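You operate a simulated robot arm through the tools that you are given. There is no shell and no other tool.

Carry out the task below with a simulated robot arm. There is one attempt and no reset: what you move stays moved.

JOB
Put oats to soak in the yellow soup bowl.
Fine: oats to about the 150 ml line, water from the water jug to about 300 ml; close the oat packet; put packet and jug back. Set down upright: oat packet, water jug.

The check looks at the end state, three seconds after you hand in, the way a careful person would. Anything else that was tipped, shoved, dropped, spilled or broken makes it a failure.

ROBOT AND FRAMES
A 6-joint arm with a two-finger parallel gripper, fixed in place. Base frame: the origin is on the floor under the middle of its stand, x ahead of it, y to its left, z up; the work surface is at about z = 748. Lengths are in mm, angles in degrees, forces in N, time in s.
With the tool pointing down near the work surface it reaches from about 160 to 740 mm from the base axis. Its first joint turns from -166.0 to 166.0 degrees. Payload 3.91 kg.
The TCP is the grasp point between the finger pads, 30 mm short of the fingertips. In the tool frame z runs along the fingers and y along their closing line. Largest opening 110 mm; finger width 20, thickness 10; the body of the gripper, 48 by 112 mm, starts 55 mm behind the TCP.
Orientation is told as [roll, pitch, yaw] about the base's x, y, z axes, in that order, counted from this pose: with the fingers straight down and closing along the base's y, the tool's x points along the base's -x, its y along +y and its z along -z.

CONTROLS
- The arm moves only by the tool apply_moves. Its argument "plan" is a list of rows, each a list of 6 numbers: the shift along the base's x, y, z in units of 300 mm (1.0 is 300 mm), then the turn, a rotation vector about the base's x, y, z in units of 45 degrees (1.0 is 45 degrees). In form: [[dx, dy, dz, rx, ry, rz], ...]. A call has 1 to 20 rows; each row is the pose to reach, as a shift and turn from the pose commanded when the call began. "grip" is the finger opening in mm, from 0 to 110, set as the call begins (left out, the last holds). A call with a number of a shift or a turn outside -1 to 1 is refused whole. Rows are played at 5 a second. More than 50 mm and 8.6 degrees between two rows, or a gripper value outside its range, and nothing of the call is played. Where a pose cannot be reached the arm comes as near as it can. A force on the tool above 40 N (or 10 N above the force at the start of the call, whichever is more), or a blocked arm, ends the call early, and 0.2 s more pass. The fingers move at their own pace (about 45 mm/s each) and stop on an object; they squeeze with about 34 N. The grip force told is the motor's: it shows also when the fingers shut on nothing. Time passes only in rows, and 0.2 s behind the last, so rows that repeat a pose let the fingers close. It gives the time, the measured TCP pose, the force on the tool (base axes), the opening and the grip force at its end, in the units of the frame above (readings bear some noise), with the torque about the TCP (base axes, N m) and any sound that the robot's microphone picked up.
- Cameras (640 x 400 px; columns grow to the right, rows downward): "scene" is fixed at [53.7, 489.4, 1392.2]; the picture's right is [-0.83, -0.56, 0.00], its down [-0.23, 0.34, -0.91] and it looks along [0.51, -0.75, -0.41] (base axes); focal length 340 px, centre (320, 200). "wrist" rides on the gripper at [71, 22, -107] in the tool frame; the picture's right is [-0.29, 0.96, 0.00], its down [-0.76, -0.23, -0.61] and it looks along [-0.58, -0.18, 0.79] (tool axes); focal length 243 px, centre (320, 200). There is no depth. A picture from a camera that has moved, and an enlarged one, comes with that camera's place and axes in the base frame and with its lens. The place of the scene camera against the robot may be out by one fixed shift of up to 25 mm in any direction.
- grab_frame(camera): a new picture of that camera. No time passes.
- move_column(by): slides the trunk up (or, below 0, down) by that many mm; the arm rides with it, the base frame stays. It gives what a move gives, with no picture.
- close_up(camera, box): a new picture of the part [left, top, right, bottom] of that camera's present view, enlarged. No time passes.
- sign_off(): hands the job in; it is judged then, once.

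Nothing tells you positions but the pictures and the camera data. Unless the task says otherwise, let go and move clear before handing in.

The tools are called after ">>>" as a command line: name --pt "numbers of a row" for each row, then --argument value for the rest, lists and objects as JSON in quotes. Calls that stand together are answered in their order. apply_moves: Moves the arm, as the interface text tells. Its arguments: {"type":"object","properties":{"plan":{"type":"array","items":{"type":"array","items":{"type":"number"}}},"grip":{"type":"number"}},"required":["plan"]} The other tools are called the same way: move_column (by) moves the trunk up or down; grab_frame (camera) takes a picture; close_up (camera, box) takes an enlarged picture of a part of a camera's view; sign_off () hands the job in.

At the start:

```text
time_s: 0.0
position: [395.7, -65.9, 1158.2]
tcp_rot: [0.0, 0.0, -0.1]
ft_force: [0.6, -0.6, 0.7]
ft_torque: [-0.03, 0.0, 0.01]
opening: 109.8
grasp_force: 0.2
trunk travel left (down, up): [-500.0, 90.0]
```

scene: 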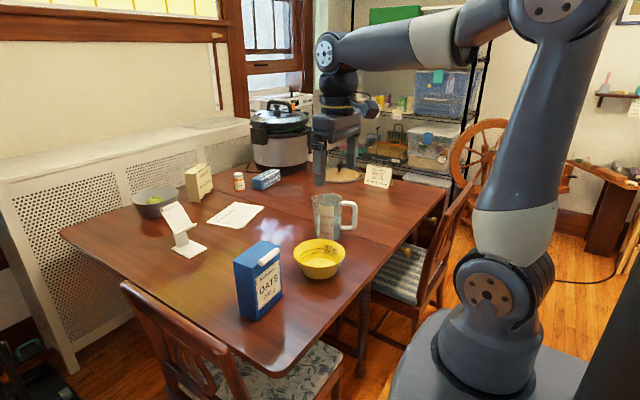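
wrist: 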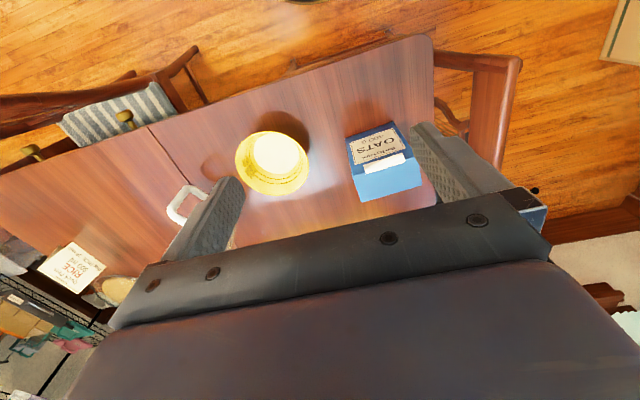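

I see a table with an oats packet (blue), a yellow bowl, a clear water jug, and some cards and other items. I'll take enlarged pictures first to locate things and read labels.

>>> close_up --camera "scene" --box '[220, 180, 380, 330]'

>>> close_up --camera "scene" --box '[120, 150, 280, 260]'

>>> close_up --camera "wrist" --box '[220, 100, 440, 220]'

>>> close_up --camera "scene" --box '[230, 90, 410, 200]'

```text
2.67 times, centred on (300, 255) of scene
camera zoom: at [53.7, 489.4, 1392.2], right [-0.83, -0.56, 0.0], down [-0.23, 0.34, -0.91], along [0.51, -0.75, -0.41], focal length 908 px, centre (373, 53)
```

zoom: 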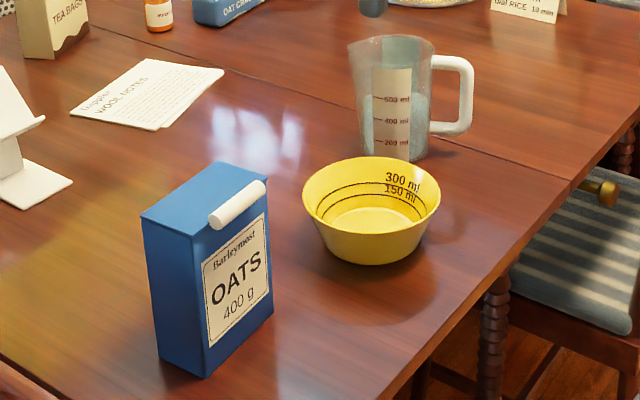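

```text
3.64 times, centred on (200, 205) of scene
camera zoom: at [53.7, 489.4, 1392.2], right [-0.83, -0.56, 0.0], down [-0.23, 0.34, -0.91], along [0.51, -0.75, -0.41], focal length 1238 px, centre (756, 182)
```

zoom: 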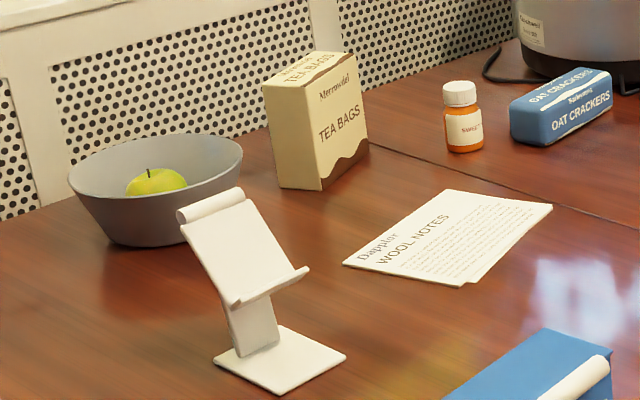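

```text
2.91 times, centred on (330, 160) of wrist
camera zoom: at [324.9, -43.6, 1265.7], right [0.29, 0.96, 0.0], down [0.76, -0.23, 0.61], along [0.58, -0.18, -0.79], focal length 706 px, centre (291, 316)
```

zoom: 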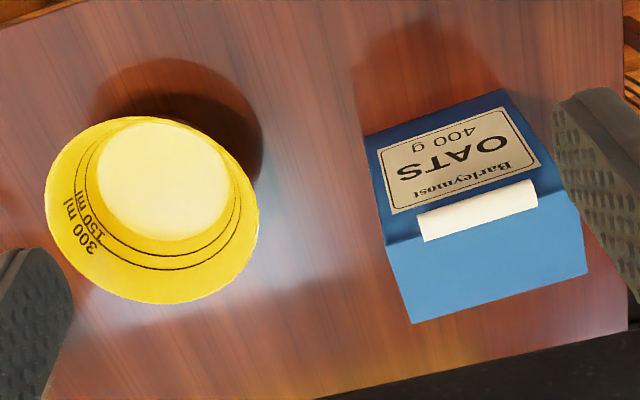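

```text
3.56 times, centred on (320, 145) of scene
camera zoom: at [53.7, 489.4, 1392.2], right [-0.83, -0.56, 0.0], down [-0.23, 0.34, -0.91], along [0.51, -0.75, -0.41], focal length 1211 px, centre (320, 396)
```

zoom: 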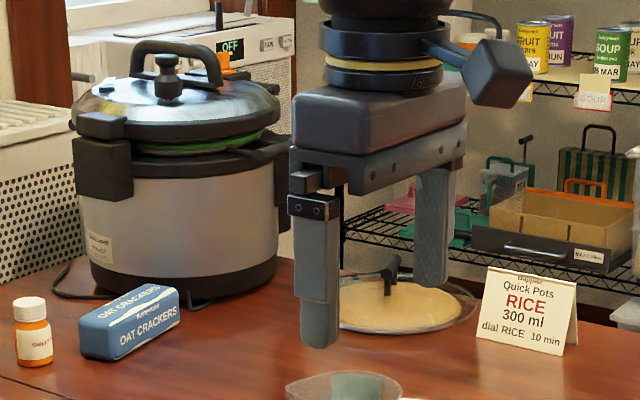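

I take the oat packet to be centred near (581, 1) with its label facing the robot, about 106 × 62 × 160 mm. The bowl is near (540, -220) and the jug near (614, -400). I'll bring the wrist camera over the packet to see how its closure works.

>>> apply_moves --pt "0.1 0.04 -0.06 0 0 0" --pt "0.2 0.08 -0.12 0 0 0" --pt "0.3 0.12 -0.18 0 0 0" --pt "0.4 0.16 -0.24 0 0 0" --pt "0.5 0.2 -0.3 0 0 0" --pt "0.5 0.22 -0.33 0 0 0" --grip 110

>>> grab_frame --camera "wrist"

>>> grab_frame --camera "scene"

```text
time_s: 1.4
position: [547.0, 0.3, 1058.7]
tcp_rot: [0.0, 0.1, -0.1]
ft_force: [0.5, -0.7, 0.0]
ft_torque: [0.02, 0.01, 0.03]
opening: 110.1
grasp_force: 0.0
trunk travel left (down, up): [-500.0, 90.0]
```

```text
taken
camera wrist: at [475.9, 22.4, 1167.0], right [0.29, 0.96, 0.0], down [0.76, -0.23, 0.61], along [0.58, -0.18, -0.79], focal length 243 px, centre (320, 200)
```

wrist: 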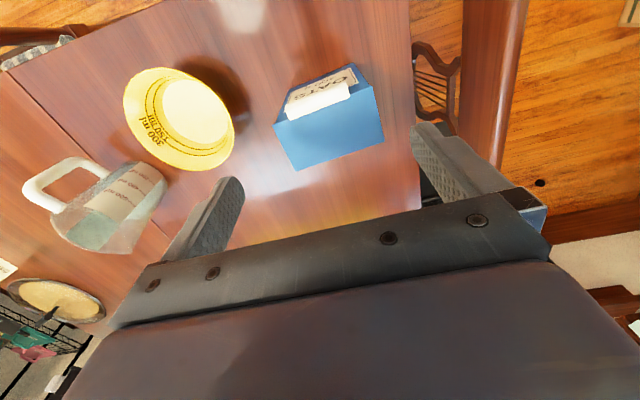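

```text
taken
```

scene: 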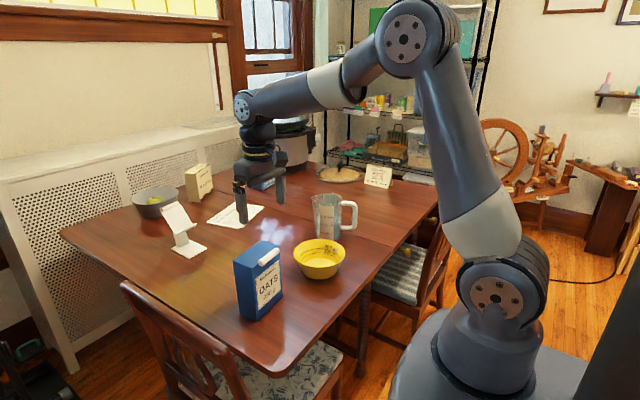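

The numbers agree with the new view: the packet front is at x≈551 and its top at z≈908. I'll zoom in on the closure and the jug.

>>> close_up --camera "wrist" --box '[260, 55, 400, 180]'

>>> close_up --camera "wrist" --box '[0, 130, 200, 260]'

>>> close_up --camera "scene" --box '[225, 230, 295, 325]'

>>> close_up --camera "scene" --box '[295, 180, 365, 285]'

```text
3.20 times, centred on (330, 118) of wrist
camera zoom: at [475.9, 22.4, 1167.0], right [0.29, 0.96, 0.0], down [0.76, -0.23, 0.61], along [0.58, -0.18, -0.79], focal length 776 px, centre (288, 464)
```

zoom: 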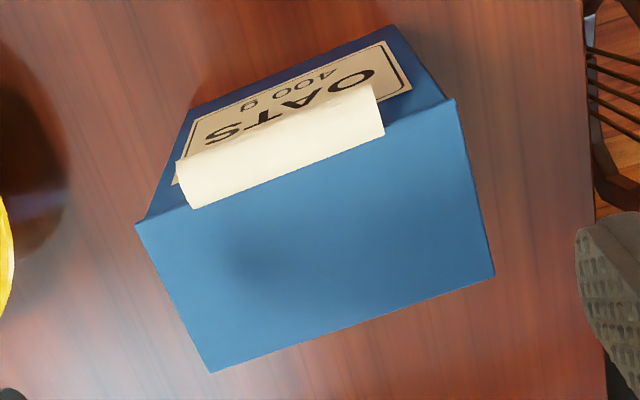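

```text
3.08 times, centred on (100, 195) of wrist
camera zoom: at [475.9, 22.4, 1167.0], right [0.29, 0.96, 0.0], down [0.76, -0.23, 0.61], along [0.58, -0.18, -0.79], focal length 746 px, centre (997, 215)
```

zoom: 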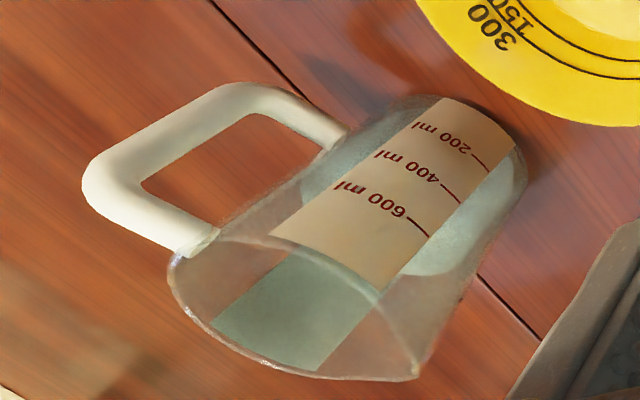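

```text
4.21 times, centred on (260, 278) of scene
camera zoom: at [53.7, 489.4, 1392.2], right [-0.83, -0.56, 0.0], down [-0.23, 0.34, -0.91], along [0.51, -0.75, -0.41], focal length 1434 px, centre (573, -126)
```

zoom: 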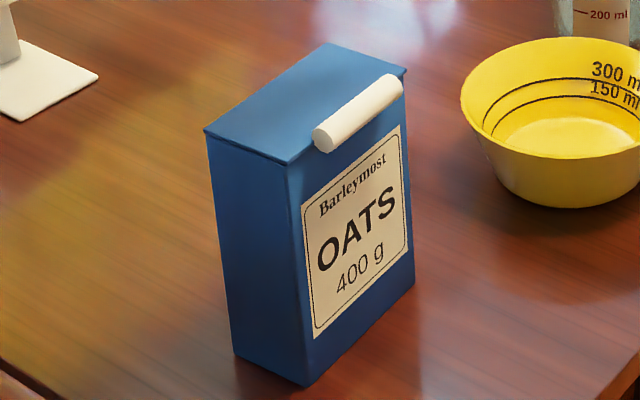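

```text
3.81 times, centred on (330, 232) of scene
camera zoom: at [53.7, 489.4, 1392.2], right [-0.83, -0.56, 0.0], down [-0.23, 0.34, -0.91], along [0.51, -0.75, -0.41], focal length 1297 px, centre (282, 76)
```

zoom: 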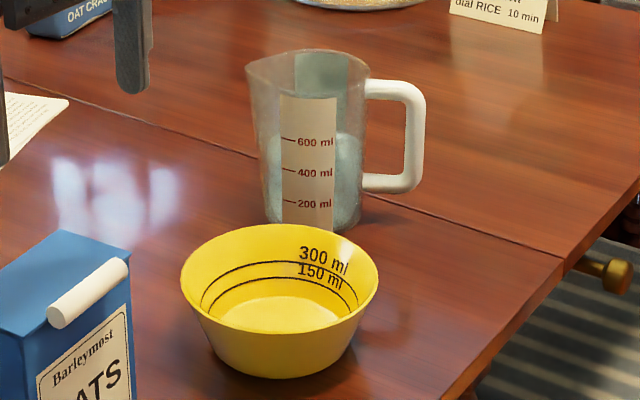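

The packet's whole top is a lid hinged at the far (+x) edge, with a white bar handle on the label side. I'll pitch the tool forward to horizontal in free air, so the fingertips can slide under the bar and lift the lid.

>>> apply_moves --pt "-0.08 0 0 0 -0.17 0" --pt "-0.16 0 0 0 -0.34 0" --pt "-0.24 0 0 0 -0.51 0" --pt "-0.32 0 0 0 -0.68 0" --pt "-0.4 0 0 0 -0.85 0" --pt "-0.45 0 0 0 -1.0 0" --grip 50

>>> apply_moves --pt "0 0 0 0 -0.17 0" --pt "0 0 0 0 -0.34 0" --pt "0 0 0 0 -0.51 0" --pt "0 0 0 0 -0.68 0" --pt "0 0 0 0 -0.85 0" --pt "0 0 0 0 -1.0 0"

>>> grab_frame --camera "scene"

>>> grab_frame --camera "wrist"

```text
time_s: 2.8
position: [410.5, 1.2, 1059.5]
tcp_rot: [0.0, -45.1, 0.0]
ft_force: [1.0, 0.4, 0.2]
ft_torque: [0.03, 0.01, 0.0]
opening: 49.9
grasp_force: 0.0
trunk travel left (down, up): [-500.0, 90.0]
```

```text
time_s: 4.2
position: [416.3, 1.0, 1062.4]
tcp_rot: [178.8, -88.9, -178.7]
ft_force: [0.1, 0.5, 1.0]
ft_torque: [0.0, 0.01, -0.02]
opening: 50.1
grasp_force: 0.1
trunk travel left (down, up): [-500.0, 90.0]
```

```text
taken
```

scene: 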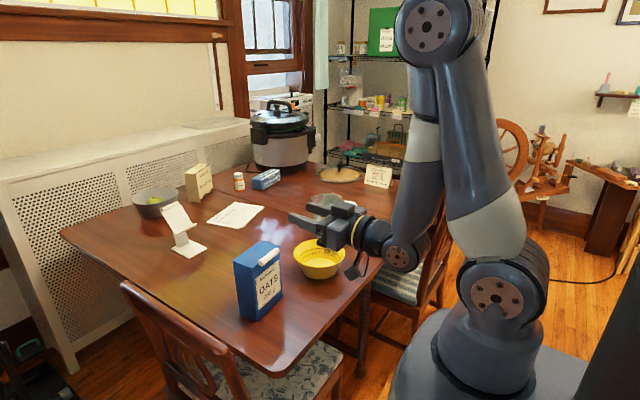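

```text
taken
camera wrist: at [311.3, 22.8, 989.5], right [-0.01, 0.96, 0.29], down [-0.62, -0.23, 0.75], along [0.78, -0.18, 0.6], focal length 243 px, centre (320, 200)
```

wrist: 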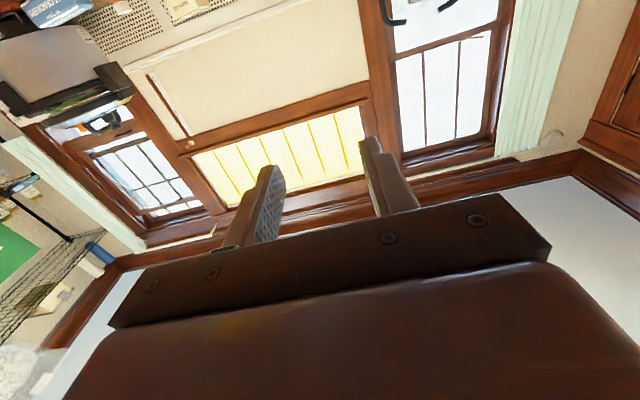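

The arm reaches the horizontal pose fine. Next I'll lower the trunk so the fingers come to just below bar height (bar centre about z=905), staying well short of the packet.

>>> move_column --by -150

>>> apply_moves --pt "0.0 -0.01 -0.033 0 0 0" --pt "0.03 -0.01 -0.1 0 0 0" --pt "0.03 -0.01 -0.1 0 0 0" --grip 40

>>> grab_frame --camera "scene"

>>> grab_frame --camera "wrist"

```text
time_s: 6.0
position: [417.6, -0.4, 913.1]
tcp_rot: [178.9, -89.0, -178.9]
ft_force: [-0.3, 0.3, -0.4]
ft_torque: [-0.01, 0.02, -0.02]
opening: 50.1
grasp_force: 0.1
trunk travel left (down, up): [-350.0, 240.0]
```

```text
time_s: 6.8
position: [419.8, -3.2, 878.3]
tcp_rot: [9.3, -89.9, -9.4]
ft_force: [0.7, 0.5, 0.0]
ft_torque: [-0.01, -0.01, -0.04]
opening: 40.0
grasp_force: 0.0
trunk travel left (down, up): [-350.0, 240.0]
```

```text
taken
```

scene: 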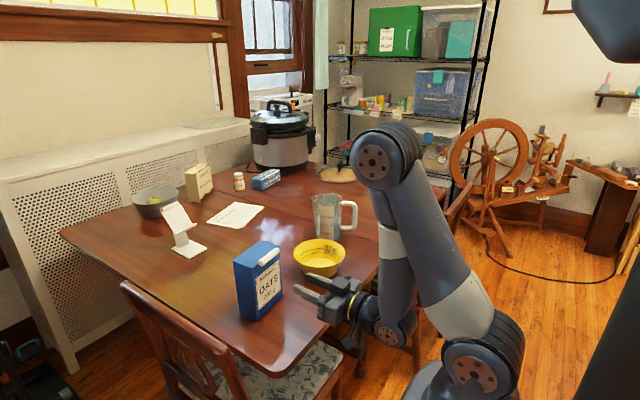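

```text
taken
camera wrist: at [313.1, 18.9, 808.0], right [0.0, 0.96, 0.29], down [-0.61, -0.23, 0.76], along [0.79, -0.18, 0.58], focal length 243 px, centre (320, 200)
```

wrist: 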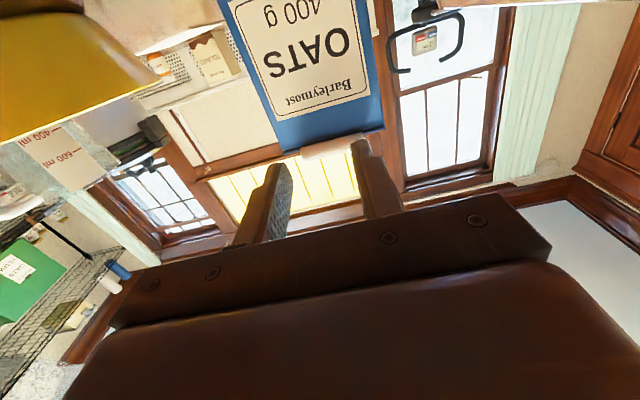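

The wrist camera now looks up from below at the label and bar. I'll zoom in to fix the bar's exact position.

>>> close_up --camera "wrist" --box '[220, 80, 420, 220]'

>>> close_up --camera "scene" --box '[225, 230, 385, 330]'

```text
2.86 times, centred on (320, 150) of wrist
camera zoom: at [313.1, 18.9, 808.0], right [0.0, 0.96, 0.29], down [-0.61, -0.23, 0.76], along [0.79, -0.18, 0.58], focal length 693 px, centre (320, 343)
```

zoom: 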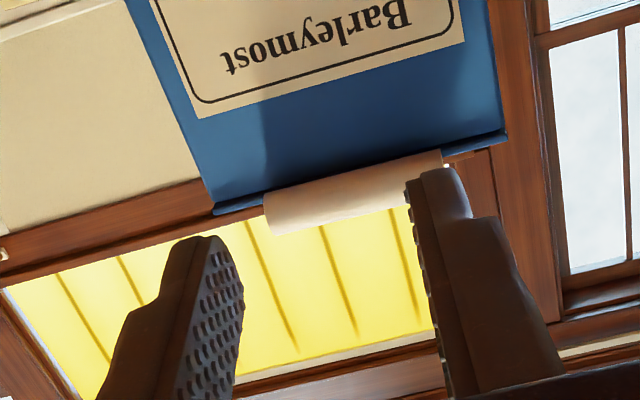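

```text
4.00 times, centred on (305, 280) of scene
camera zoom: at [53.7, 489.4, 1392.2], right [-0.83, -0.56, 0.0], down [-0.23, 0.34, -0.91], along [0.51, -0.75, -0.41], focal length 1362 px, centre (380, -120)
```

zoom: 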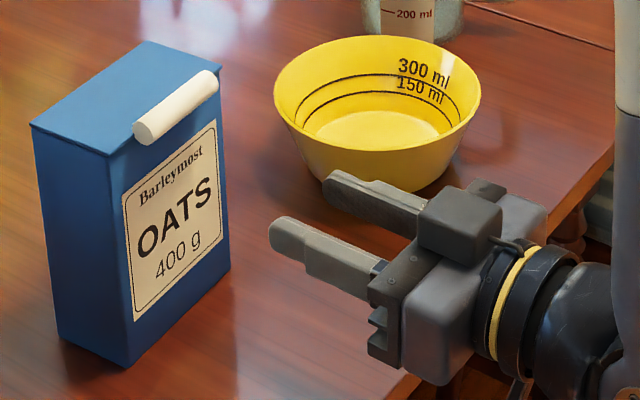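

The bar turns out to be centred near (541, -2, 914), in front of the lid edge. I'll slide the fingertips under it at z≈885 with the tips at x≈545, then check.

>>> apply_moves --pt "0.12 0 0.02 0 0 0" --pt "0.23 0 0.02 0 0 0" --pt "0.3 0 0.02 0 0 0" --pt "0.317 0 0.02 0 0 0" --pt "0.317 0 0.02 0 0 0" --grip 40

>>> close_up --camera "wrist" --box '[220, 80, 420, 220]'

>>> close_up --camera "scene" --box '[225, 230, 385, 330]'

```text
time_s: 8.0
position: [515.3, -1.9, 885.1]
tcp_rot: [85.5, -90.0, -85.5]
ft_force: [-0.1, -0.2, 0.8]
ft_torque: [-0.01, 0.0, 0.0]
opening: 39.8
grasp_force: 0.0
trunk travel left (down, up): [-350.0, 240.0]
```

```text
2.86 times, centred on (320, 150) of wrist
camera zoom: at [408.1, 20.6, 813.8], right [0.0, 0.96, 0.29], down [-0.61, -0.23, 0.76], along [0.79, -0.18, 0.58], focal length 693 px, centre (320, 343)
```

zoom: 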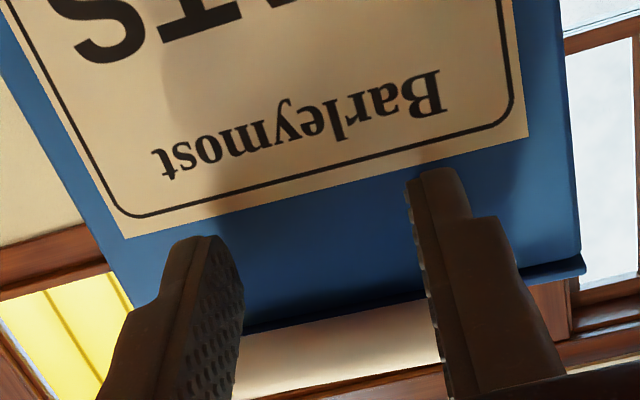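

```text
4.00 times, centred on (305, 280) of scene
camera zoom: at [53.7, 489.4, 1392.2], right [-0.83, -0.56, 0.0], down [-0.23, 0.34, -0.91], along [0.51, -0.75, -0.41], focal length 1362 px, centre (380, -120)
```

zoom: 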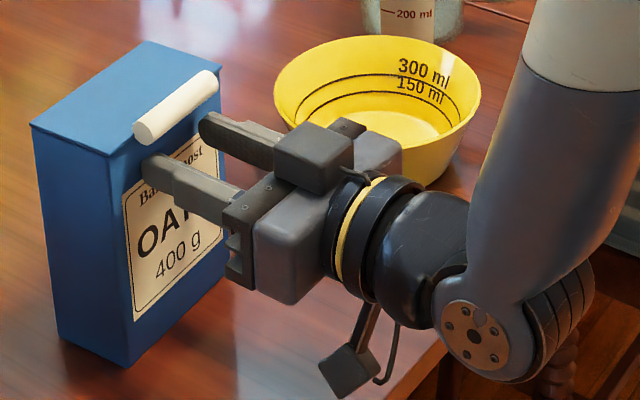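

The fingertips sit under the bar, just clear of the face. I'll lift along the lid's arc in small steps.

>>> apply_moves --pt "0.004 0 0.0327 0 0 0" --pt "0.0073 0 0.0627 0 0 0" --pt "0.0207 0 0.0893 0 0 0" --pt "0.034 0 0.116 0 0 0" --pt "0.0507 0 0.1393 0 0 0" --pt "0.0507 0 0.1393 0 0 0"

>>> close_up --camera "scene" --box '[225, 210, 385, 330]'

>>> grab_frame --camera "wrist"

```text
time_s: 9.3
position: [529.8, -2.4, 926.4]
tcp_rot: [112.6, -90.0, -112.7]
ft_force: [0.9, -0.7, 0.1]
ft_torque: [0.0, -0.03, 0.0]
opening: 40.2
grasp_force: 0.0
trunk travel left (down, up): [-350.0, 240.0]
```

```text
3.33 times, centred on (305, 270) of scene
camera zoom: at [53.7, 489.4, 1392.2], right [-0.83, -0.56, 0.0], down [-0.23, 0.34, -0.91], along [0.51, -0.75, -0.41], focal length 1135 px, centre (370, -33)
```

zoom: 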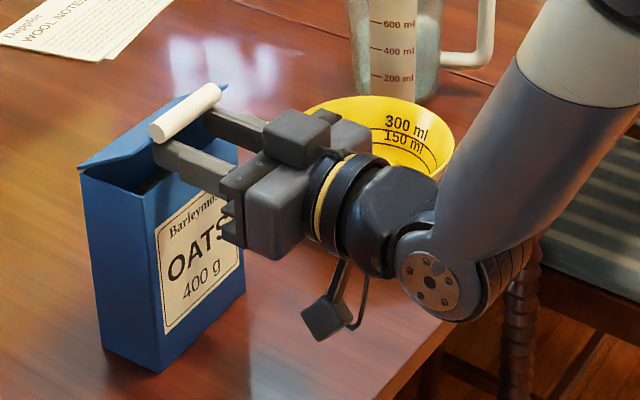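

```text
taken
camera wrist: at [423.0, 19.5, 855.0], right [0.0, 0.96, 0.29], down [-0.61, -0.23, 0.76], along [0.79, -0.18, 0.58], focal length 243 px, centre (320, 200)
```

wrist: 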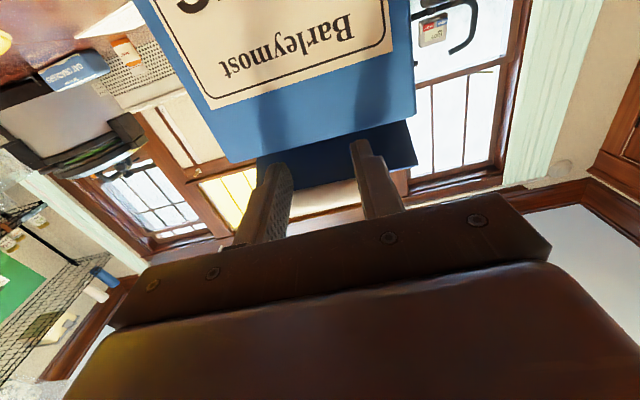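

The lid is lifting freely with almost no force. I'll continue the arc past vertical.

>>> apply_moves --pt "0.03 0 0.013 0 0 0" --pt "0.06 0 0.027 0 0 0" --pt "0.093 0 0.043 0 0 0" --pt "0.127 0 0.067 0 0 0" --pt "0.16 0 0.07 0 0 0" --pt "0.16 0 0.07 0 0 0"

>>> close_up --camera "scene" --box '[225, 210, 385, 330]'

```text
time_s: 10.8
position: [579.2, -2.8, 947.7]
tcp_rot: [116.0, -90.0, -115.8]
ft_force: [0.3, 0.5, 0.7]
ft_torque: [0.02, -0.01, 0.02]
opening: 40.0
grasp_force: 0.1
trunk travel left (down, up): [-350.0, 240.0]
```

```text
3.33 times, centred on (305, 270) of scene
camera zoom: at [53.7, 489.4, 1392.2], right [-0.83, -0.56, 0.0], down [-0.23, 0.34, -0.91], along [0.51, -0.75, -0.41], focal length 1135 px, centre (370, -33)
```

zoom: 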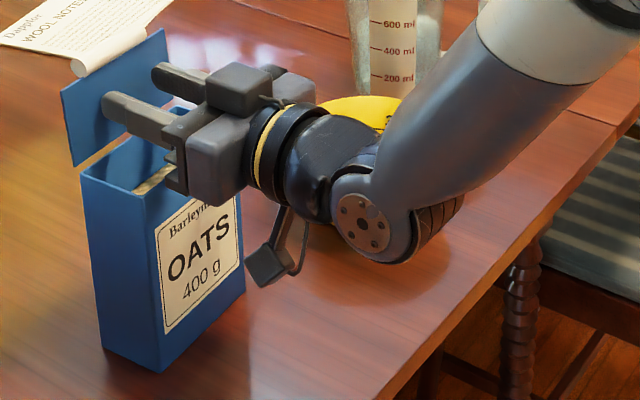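

The lid is about vertical and oats are visible inside. I'll push it further back to about 115–120°.

>>> apply_moves --pt "0.03 0 0 0 0 0" --pt "0.06 0 -0.003 0 0 0" --pt "0.09 0 -0.007 0 0 0" --pt "0.11 0 -0.01 0 0 0" --pt "0.11 0 -0.01 0 0 0"

>>> close_up --camera "scene" --box '[225, 210, 385, 330]'

>>> grab_frame --camera "wrist"

```text
time_s: 11.9
position: [612.0, -1.7, 945.1]
tcp_rot: [19.6, -90.0, -19.8]
ft_force: [-0.2, 0.8, 0.3]
ft_torque: [0.0, 0.0, -0.02]
opening: 40.0
grasp_force: 0.2
trunk travel left (down, up): [-350.0, 240.0]
```

```text
3.33 times, centred on (305, 270) of scene
camera zoom: at [53.7, 489.4, 1392.2], right [-0.83, -0.56, 0.0], down [-0.23, 0.34, -0.91], along [0.51, -0.75, -0.41], focal length 1135 px, centre (370, -33)
```

zoom: 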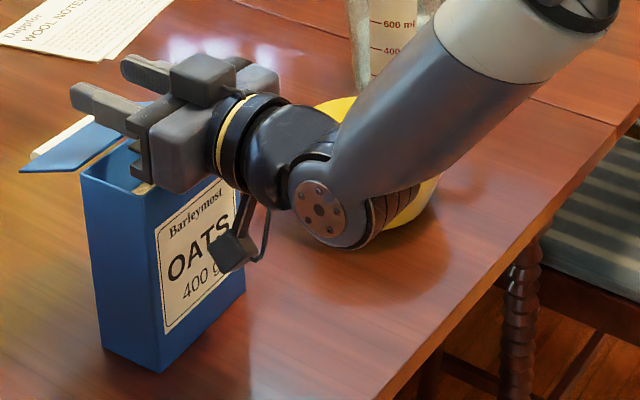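

```text
taken
camera wrist: at [504.6, 19.7, 873.4], right [0.0, 0.96, 0.29], down [-0.61, -0.23, 0.76], along [0.79, -0.18, 0.58], focal length 243 px, centre (320, 200)
```

wrist: 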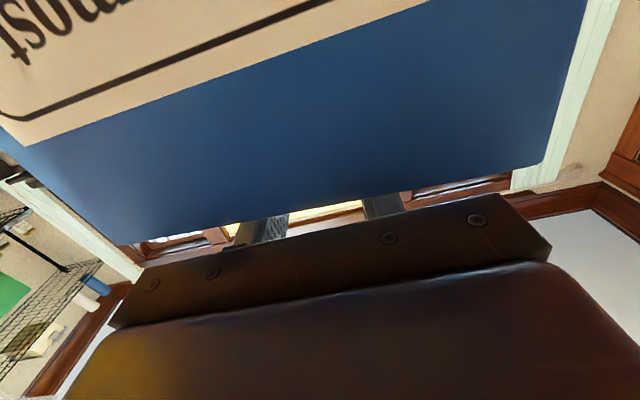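

The lid has swung well past vertical. I'll back the arm straight out and up to see how the lid rests.

>>> apply_moves --pt "-0.15 0 0.02 0 0 0" --pt "-0.3 0 0.06 0 0 0" --pt "-0.45 0 0.15 0 0 0" --pt "-0.55 0 0.25 0 0 0"

>>> close_up --camera "scene" --box '[205, 220, 335, 330]'

>>> grab_frame --camera "scene"

```text
refused: row 3 steps farther than a row can; nothing moved
```

```text
3.64 times, centred on (270, 275) of scene
camera zoom: at [53.7, 489.4, 1392.2], right [-0.83, -0.56, 0.0], down [-0.23, 0.34, -0.91], along [0.51, -0.75, -0.41], focal length 1238 px, centre (502, -73)
```

zoom: 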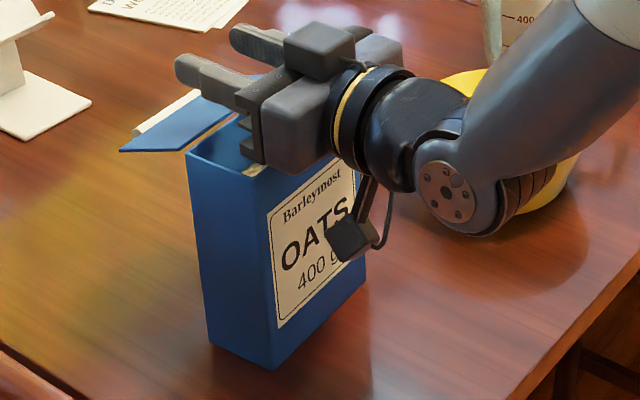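

```text
taken
```

scene: 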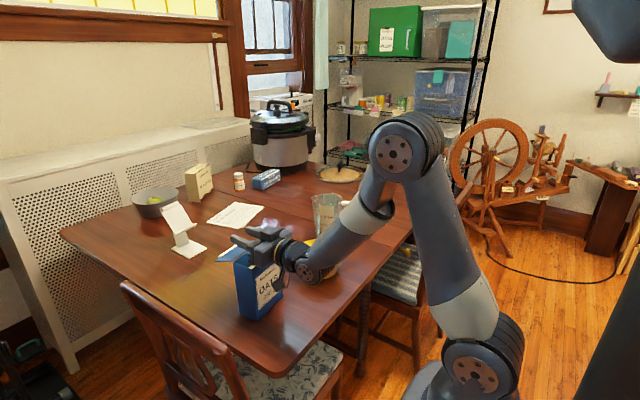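

That last call was refused for stepping too far, and the lid now rests open toward +x. I'll retreat in smaller steps.

>>> apply_moves --pt "-0.13 0 0.02 0 0 0" --pt "-0.27 0 0.06 0 0 0" --pt "-0.38 0 0.14 0 0 0" --pt "-0.48 0 0.24 0 0 0" --pt "-0.58 0 0.34 0 0 0"

>>> close_up --camera "scene" --box '[205, 220, 335, 330]'

>>> grab_frame --camera "scene"

```text
time_s: 13.2
position: [438.8, -0.1, 1046.3]
tcp_rot: [-1.1, -89.9, 1.1]
ft_force: [0.0, -0.3, -0.3]
ft_torque: [0.02, 0.01, 0.0]
opening: 40.1
grasp_force: 0.1
trunk travel left (down, up): [-350.0, 240.0]
```

```text
3.64 times, centred on (270, 275) of scene
camera zoom: at [53.7, 489.4, 1392.2], right [-0.83, -0.56, 0.0], down [-0.23, 0.34, -0.91], along [0.51, -0.75, -0.41], focal length 1238 px, centre (502, -73)
```

zoom: 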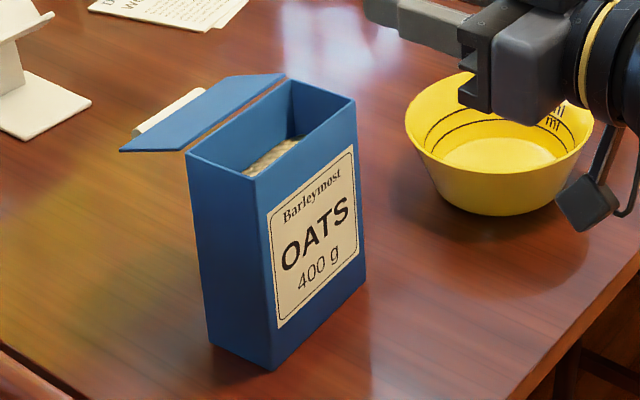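

```text
taken
```

scene: 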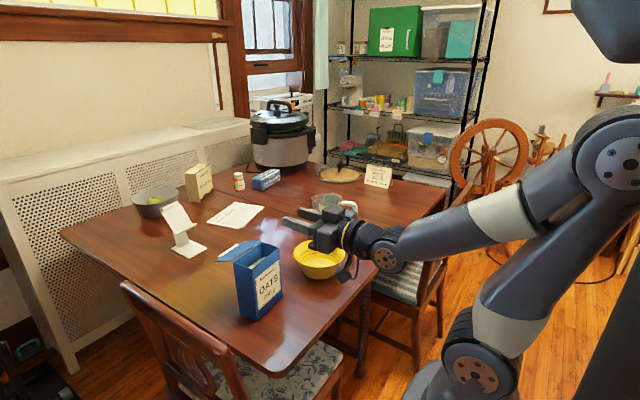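

The lid is resting open, flopped back past horizontal toward +x, and oats are visible inside. Next I'll reorient the gripper to grasp the packet from the +y side, tilted downward to clear the chair back and closing along x. I'll start by pitching back to vertical and yawing 90°.

>>> apply_moves --pt "0.03 0 0 0 0.17 0" --pt "0.06 0 0 0 0.34 0" --pt "0.09 0 0 0 0.51 0" --pt "0.12 0 0 0 0.68 0" --pt "0.15 0 0 0 0.85 0" --pt "0.18 0 0 0 1.0 0" --grip 110

>>> apply_moves --pt "0.0 0.03 0.03 0 0.17 0" --pt "0.0 0.06 0.06 0 0.34 0" --pt "0.0 0.09 0.09 0 0.51 0" --pt "0.0 0.12 0.12 0 0.68 0" --pt "0.0 0.15 0.15 0 0.85 0" --pt "0.0 0.18 0.18 0 1.0 0"

>>> apply_moves --pt "0 0 0 0 0 0.17" --pt "0 0 0 0 0 0.34" --pt "0 0 0 0 0 0.51" --pt "0 0 0 0 0 0.68" --pt "0 0 0 0 0 0.85" --pt "0 0 0 0 0 1.0"

>>> apply_moves --pt "0 0 0 0 0 0.17" --pt "0 0 0 0 0 0.34" --pt "0 0 0 0 0 0.51" --pt "0 0 0 0 0 0.68" --pt "0 0 0 0 0 0.85" --pt "0 0 0 0 0 1.0"

>>> grab_frame --camera "wrist"

>>> grab_frame --camera "scene"

```text
time_s: 14.6
position: [490.9, -2.2, 1046.5]
tcp_rot: [-0.1, -44.9, 0.0]
ft_force: [-0.4, 0.5, 1.0]
ft_torque: [0.01, -0.01, -0.01]
opening: 109.9
grasp_force: 0.0
trunk travel left (down, up): [-350.0, 240.0]
```

```text
time_s: 15.9
position: [491.7, 52.3, 1099.4]
tcp_rot: [0.0, 0.2, 0.0]
ft_force: [-0.5, 1.0, 0.7]
ft_torque: [0.0, -0.02, 0.03]
opening: 110.1
grasp_force: 0.1
trunk travel left (down, up): [-350.0, 240.0]
```

```text
time_s: 17.4
position: [491.5, 52.5, 1101.8]
tcp_rot: [0.0, 0.1, 45.2]
ft_force: [-1.1, -0.3, 0.3]
ft_torque: [-0.02, 0.01, -0.01]
opening: 110.1
grasp_force: 0.1
trunk travel left (down, up): [-350.0, 240.0]
```

```text
time_s: 18.8
position: [491.1, 52.4, 1101.2]
tcp_rot: [0.0, 0.0, 90.1]
ft_force: [-0.1, -0.2, -0.3]
ft_torque: [0.01, -0.01, -0.02]
opening: 110.2
grasp_force: 0.0
trunk travel left (down, up): [-350.0, 240.0]
```

```text
taken
camera wrist: at [470.6, -19.1, 1208.1], right [-0.96, 0.29, 0.0], down [0.23, 0.76, 0.61], along [0.17, 0.58, -0.79], focal length 243 px, centre (320, 200)
```

wrist: 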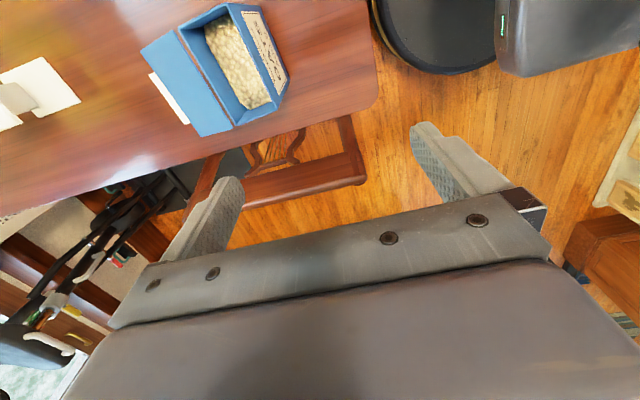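

```text
taken
```

scene: 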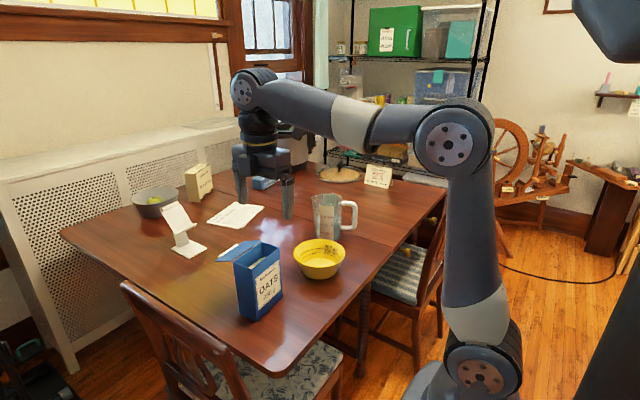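

This view looks straight into the packet. I'll zoom in to refine its position and yaw before grasping.

>>> close_up --camera "wrist" --box '[130, 0, 390, 220]'

```text
1.82 times, centred on (260, 110) of wrist
camera zoom: at [470.6, -19.1, 1208.1], right [-0.96, 0.29, 0.0], down [0.23, 0.76, 0.61], along [0.17, 0.58, -0.79], focal length 441 px, centre (429, 364)
```

zoom: 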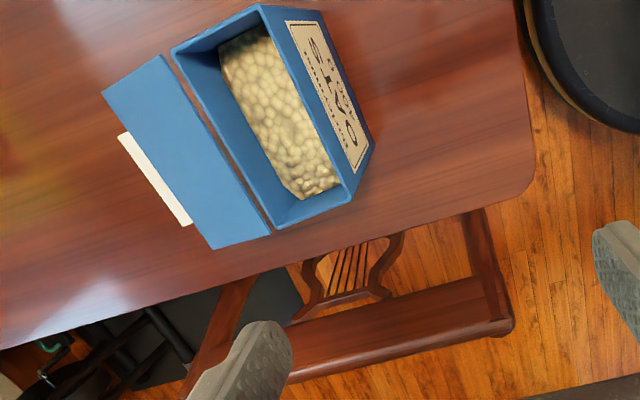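

Refined: the packet is centred at about (577, 0.5), yawed about 4°, 57 mm deep and 106 mm wide, with its rim at z≈910. The chair rail is near y≈210, z≈870. I'll move over to the +y side and tilt the tool 50° so it points down and toward -y.

>>> apply_moves --pt "0.064 0.063 -0.06 0 0 0.03" --pt "0.128 0.126 -0.12 0 0 0.06" --pt "0.192 0.189 -0.18 0 0 0.089" --pt "0.257 0.253 -0.237 0 0 0.089" --grip 110

>>> apply_moves --pt "0 0 0 -0.17 -0.0119 0" --pt "0 0 0 -0.34 -0.0238 0" --pt "0 0 0 -0.51 -0.0357 0" --pt "0 0 0 -0.68 -0.0476 0" --pt "0 0 0 -0.85 -0.0595 0" --pt "0 0 0 -0.9976 -0.0698 0"

>>> apply_moves --pt "0 0 0 -0.111 -0.0078 0" --pt "0 0 -0.1 -0.111 -0.0078 0" --pt "0 0 -0.2 -0.111 -0.0078 0" --pt "0 0 -0.2 -0.111 -0.0078 0"

>>> grab_frame --camera "wrist"

>>> grab_frame --camera "scene"

```text
time_s: 19.8
position: [568.4, 127.8, 1030.4]
tcp_rot: [0.0, 0.0, 94.0]
ft_force: [-0.1, -0.1, -0.6]
ft_torque: [0.01, -0.03, 0.0]
opening: 110.0
grasp_force: 0.0
trunk travel left (down, up): [-350.0, 240.0]
```

```text
time_s: 21.1
position: [569.6, 125.6, 1030.4]
tcp_rot: [-0.1, 45.1, 93.9]
ft_force: [-0.4, -0.1, -1.1]
ft_torque: [0.03, 0.02, -0.01]
opening: 109.9
grasp_force: 0.1
trunk travel left (down, up): [-350.0, 240.0]
```

```text
time_s: 22.1
position: [569.8, 127.9, 970.0]
tcp_rot: [-0.1, 50.1, 94.0]
ft_force: [-0.5, 0.6, 0.8]
ft_torque: [0.0, -0.02, 0.02]
opening: 110.2
grasp_force: 0.0
trunk travel left (down, up): [-350.0, 240.0]
```

```text
taken
camera wrist: at [545.2, 163.3, 1093.3], right [-0.97, 0.12, -0.22], down [0.16, 0.97, -0.19], along [0.19, -0.22, -0.96], focal length 243 px, centre (320, 200)
```

wrist: 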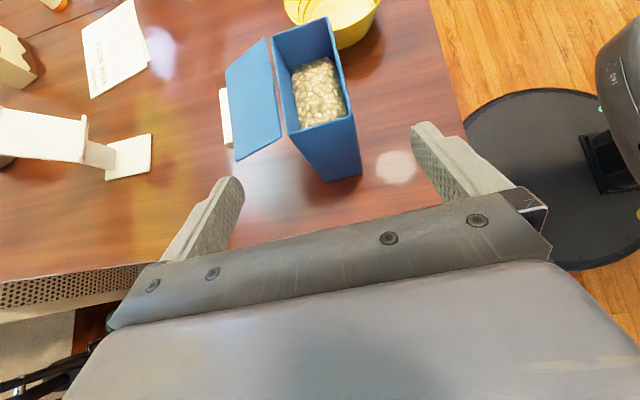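

```text
taken
```

scene: 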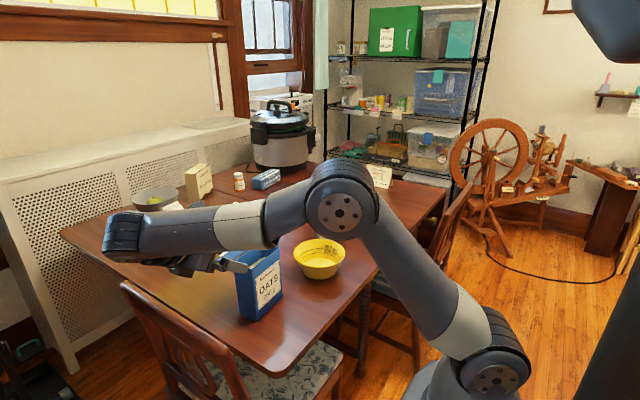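

The tilted pose is reached. I'll lower to the approach line and look before sliding the fingers around the packet.

>>> apply_moves --pt "0 0 -0.1 0 0 0" --pt "0 0 -0.193 0 0 0" --pt "0.0045 -0.063 -0.246 0 0 0" --pt "0.0045 -0.063 -0.246 0 0 0" --grip 110

>>> grab_frame --camera "wrist"

>>> grab_frame --camera "scene"

```text
time_s: 23.1
position: [570.6, 110.8, 897.7]
tcp_rot: [-0.1, 50.1, 93.9]
ft_force: [0.6, 0.3, -0.1]
ft_torque: [-0.01, 0.01, -0.01]
opening: 110.2
grasp_force: 0.0
trunk travel left (down, up): [-350.0, 240.0]
```

```text
taken
camera wrist: at [547.0, 145.9, 1020.7], right [-0.97, 0.12, -0.22], down [0.16, 0.97, -0.19], along [0.19, -0.22, -0.96], focal length 243 px, centre (320, 200)
```

wrist: 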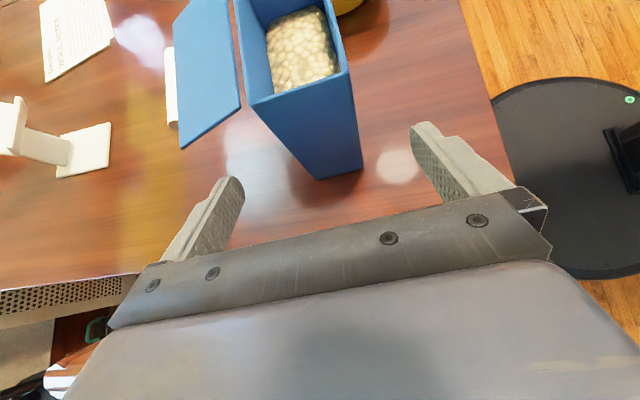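

```text
taken
```

scene: 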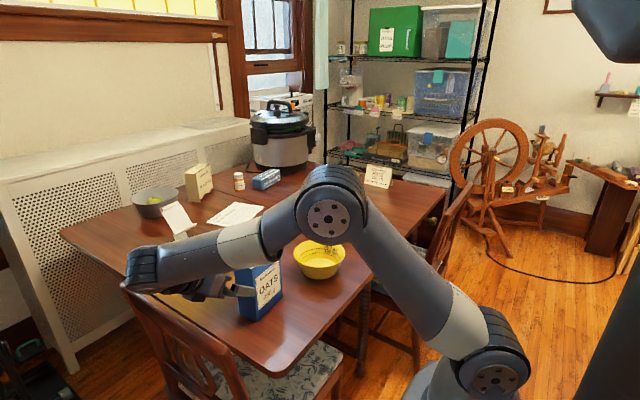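

Clearances look as planned: the rear finger passes below the lid and the wrist stays above the chair rail. I'll slide in halfway and recheck.

>>> apply_moves --pt "0.0043 -0.06 -0.051 0 0 0" --pt "0.0087 -0.121 -0.102 0 0 0" --pt "0.0122 -0.17 -0.143 0 0 0" --pt "0.0122 -0.17 -0.143 0 0 0" --grip 110

>>> grab_frame --camera "wrist"

```text
time_s: 24.1
position: [574.5, 60.0, 853.4]
tcp_rot: [0.1, 50.0, 93.9]
ft_force: [1.1, 0.0, 0.4]
ft_torque: [-0.02, -0.02, -0.02]
opening: 109.9
grasp_force: 0.0
trunk travel left (down, up): [-350.0, 240.0]
```

```text
taken
camera wrist: at [549.7, 94.2, 976.6], right [-0.97, 0.12, -0.22], down [0.16, 0.97, -0.19], along [0.19, -0.22, -0.96], focal length 243 px, centre (320, 200)
```

wrist: 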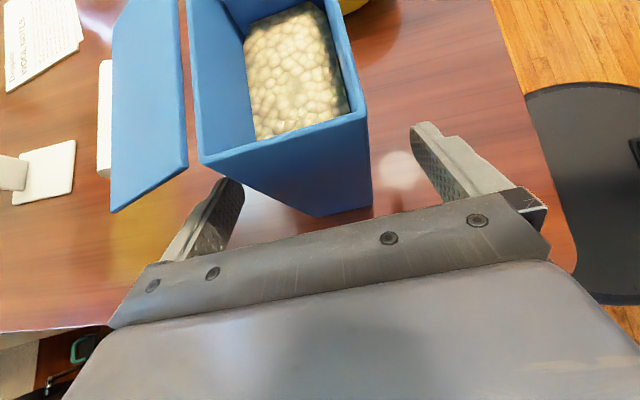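

Both fingers straddle the packet cleanly. I'll go to the final depth and close the grip.

>>> apply_moves --pt "0.0025 -0.036 -0.03 0 0 0" --pt "0.005 -0.0723 -0.061 0 0 0" --pt "0.005 -0.0723 -0.061 0 0 0" --grip 110

>>> apply_moves --pt "0 0 0 0 0 0" --pt "0 0 0 0 0 0" --pt "0 0 0 0 0 0" --pt "0 0 0 0 0 0" --pt "0 0 0 0 0 0" --grip 40

>>> grab_frame --camera "wrist"

>>> grab_frame --camera "scene"

```text
time_s: 24.9
position: [575.2, 36.8, 834.6]
tcp_rot: [-0.1, 50.0, 94.0]
ft_force: [0.1, -0.3, -0.4]
ft_torque: [-0.01, 0.03, 0.02]
opening: 110.0
grasp_force: 0.1
trunk travel left (down, up): [-350.0, 240.0]
```

```text
time_s: 26.1
position: [575.6, 36.5, 835.3]
tcp_rot: [0.0, 50.0, 94.0]
ft_force: [1.3, -0.3, -0.1]
ft_torque: [0.05, -0.02, 0.0]
opening: 60.1
grasp_force: 34.3
trunk travel left (down, up): [-350.0, 240.0]
```

```text
taken
camera wrist: at [552.0, 71.8, 959.0], right [-0.97, 0.12, -0.22], down [0.16, 0.97, -0.19], along [0.19, -0.22, -0.96], focal length 243 px, centre (320, 200)
```

wrist: 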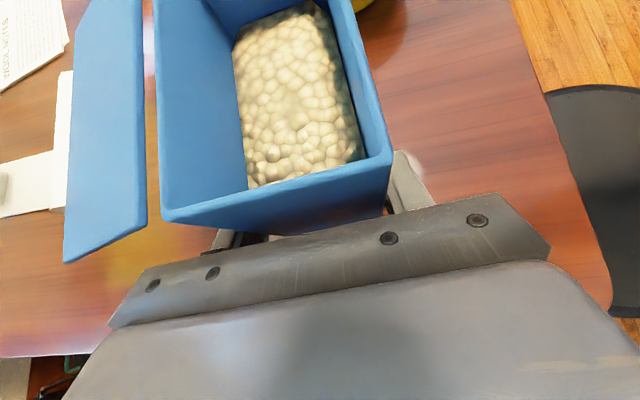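

```text
taken
```

scene: 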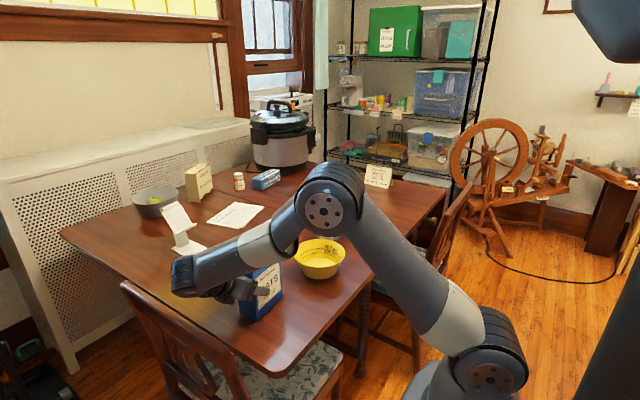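

The packet is gripped firmly (60 mm wide, 34 N). I'll lift it straight up about 95 mm and check it hangs steady.

>>> apply_moves --pt "0 0 0.02 0 0 0" --pt "0 0 0.07 0 0 0" --pt "0 0 0.14 0 0 0" --pt "0 0 0.22 0 0 0" --pt "0 0 0.3167 0 0 0" --pt "0 0 0.3167 0 0 0"

>>> grab_frame --camera "wrist"

>>> grab_frame --camera "scene"

```text
time_s: 27.6
position: [575.7, 34.9, 928.9]
tcp_rot: [0.1, 49.9, 93.9]
ft_force: [0.9, -0.4, -2.6]
ft_torque: [0.12, 0.0, 0.0]
opening: 59.9
grasp_force: 33.9
trunk travel left (down, up): [-350.0, 240.0]
```

```text
taken
camera wrist: at [552.3, 70.1, 1053.5], right [-0.97, 0.12, -0.22], down [0.16, 0.97, -0.19], along [0.19, -0.22, -0.96], focal length 243 px, centre (320, 200)
```

wrist: 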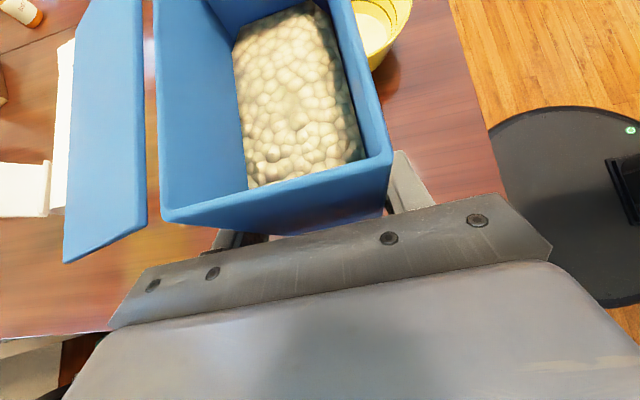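

```text
taken
```

scene: 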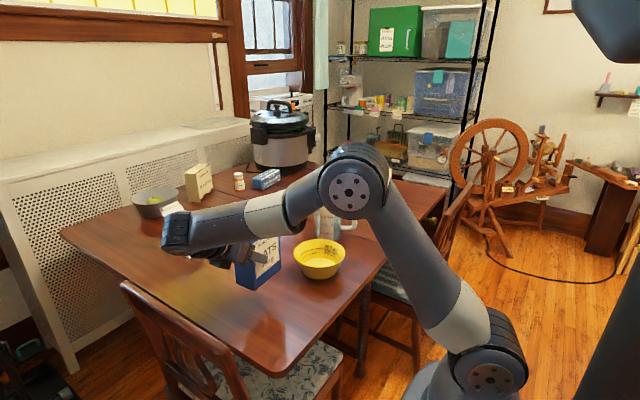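

The packet hangs steady at about 3 N and 0.12 N·m. I'll carry it toward the bowl, keeping it upright above the rim.

>>> apply_moves --pt "-0.03 -0.08 0 0 0 0" --pt "-0.07 -0.18 0 0 0 0" --pt "-0.11 -0.29 0 0 0 0" --pt "-0.1487 -0.3913 0 0 0 0" --pt "-0.1487 -0.3913 0 0 0 0"

>>> grab_frame --camera "wrist"

>>> grab_frame --camera "scene"

```text
time_s: 28.8
position: [530.0, -82.7, 928.0]
tcp_rot: [0.0, 50.1, 93.9]
ft_force: [-0.1, 0.6, -4.2]
ft_torque: [0.07, -0.01, -0.02]
opening: 59.7
grasp_force: 33.5
trunk travel left (down, up): [-350.0, 240.0]
```

```text
taken
camera wrist: at [505.1, -47.4, 1051.4], right [-0.97, 0.12, -0.22], down [0.16, 0.97, -0.19], along [0.19, -0.22, -0.96], focal length 243 px, centre (320, 200)
```

wrist: 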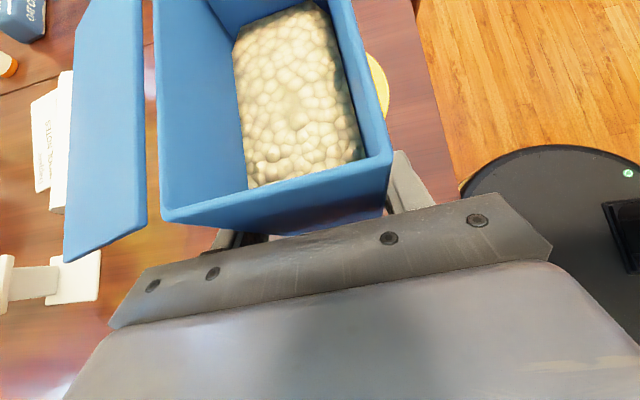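

```text
taken
```

scene: 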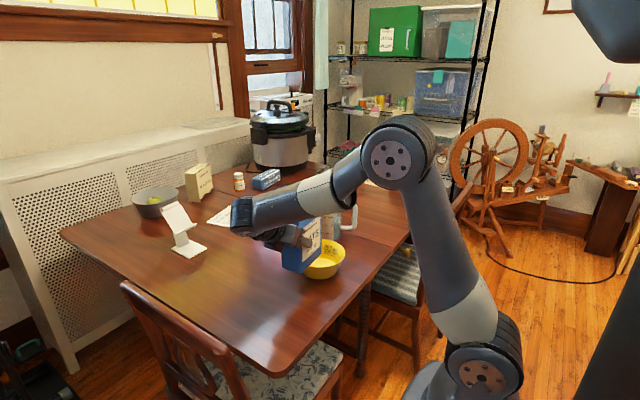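

The packet sits just short of the bowl. I'll begin tilting about the packet's depth axis so its -y lip comes over the bowl: first 30°, which should be below where oats start to flow.

>>> apply_moves --pt "0 0 0 0.166 0.0116 0" --pt "0 0 0 0.333 0.0233 0" --pt "0 0 0 0.499 0.0349 0" --pt "0 0 0 0.665 0.0465 0" --pt "0 0 0 0.665 0.0465 0"

>>> grab_frame --camera "wrist"

>>> grab_frame --camera "scene"

>>> close_up --camera "scene" --box '[240, 180, 380, 300]'

```text
time_s: 29.9
position: [529.7, -81.3, 929.6]
tcp_rot: [0.0, 19.9, 94.0]
ft_force: [0.2, -0.1, -2.6]
ft_torque: [0.09, 0.03, 0.02]
opening: 59.9
grasp_force: 33.8
trunk travel left (down, up): [-350.0, 240.0]
```

```text
taken
camera wrist: at [511.4, -113.3, 1054.6], right [-0.97, 0.21, -0.1], down [0.17, 0.94, 0.31], along [0.16, 0.29, -0.94], focal length 243 px, centre (320, 200)
```

wrist: 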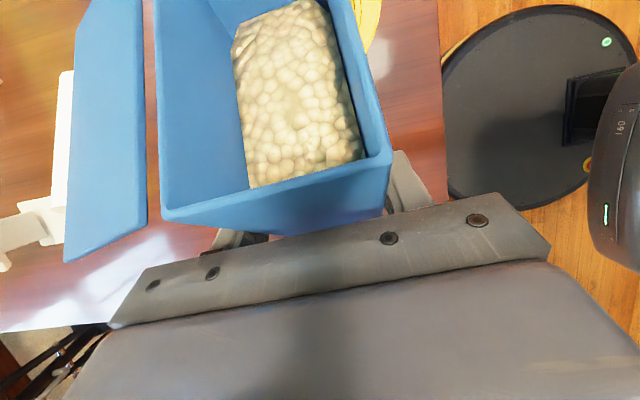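

```text
taken
```

scene: 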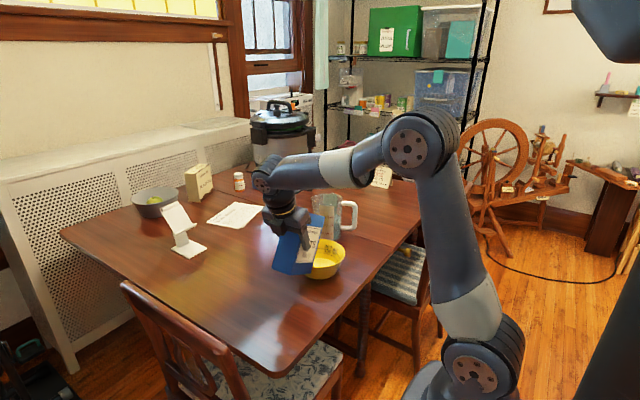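

```text
3.33 times, centred on (310, 240) of scene
camera zoom: at [53.7, 489.4, 1392.2], right [-0.83, -0.56, 0.0], down [-0.23, 0.34, -0.91], along [0.51, -0.75, -0.41], focal length 1135 px, centre (353, 67)
```

zoom: 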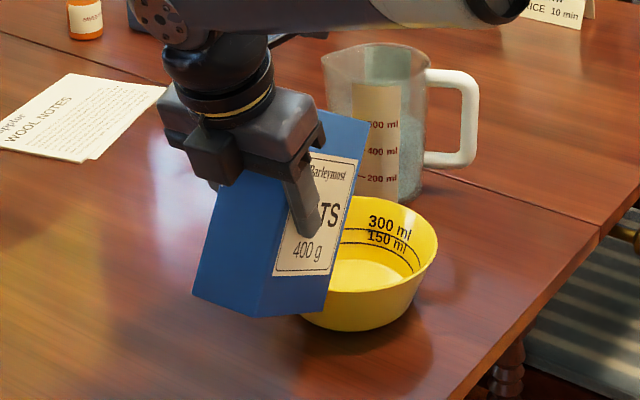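

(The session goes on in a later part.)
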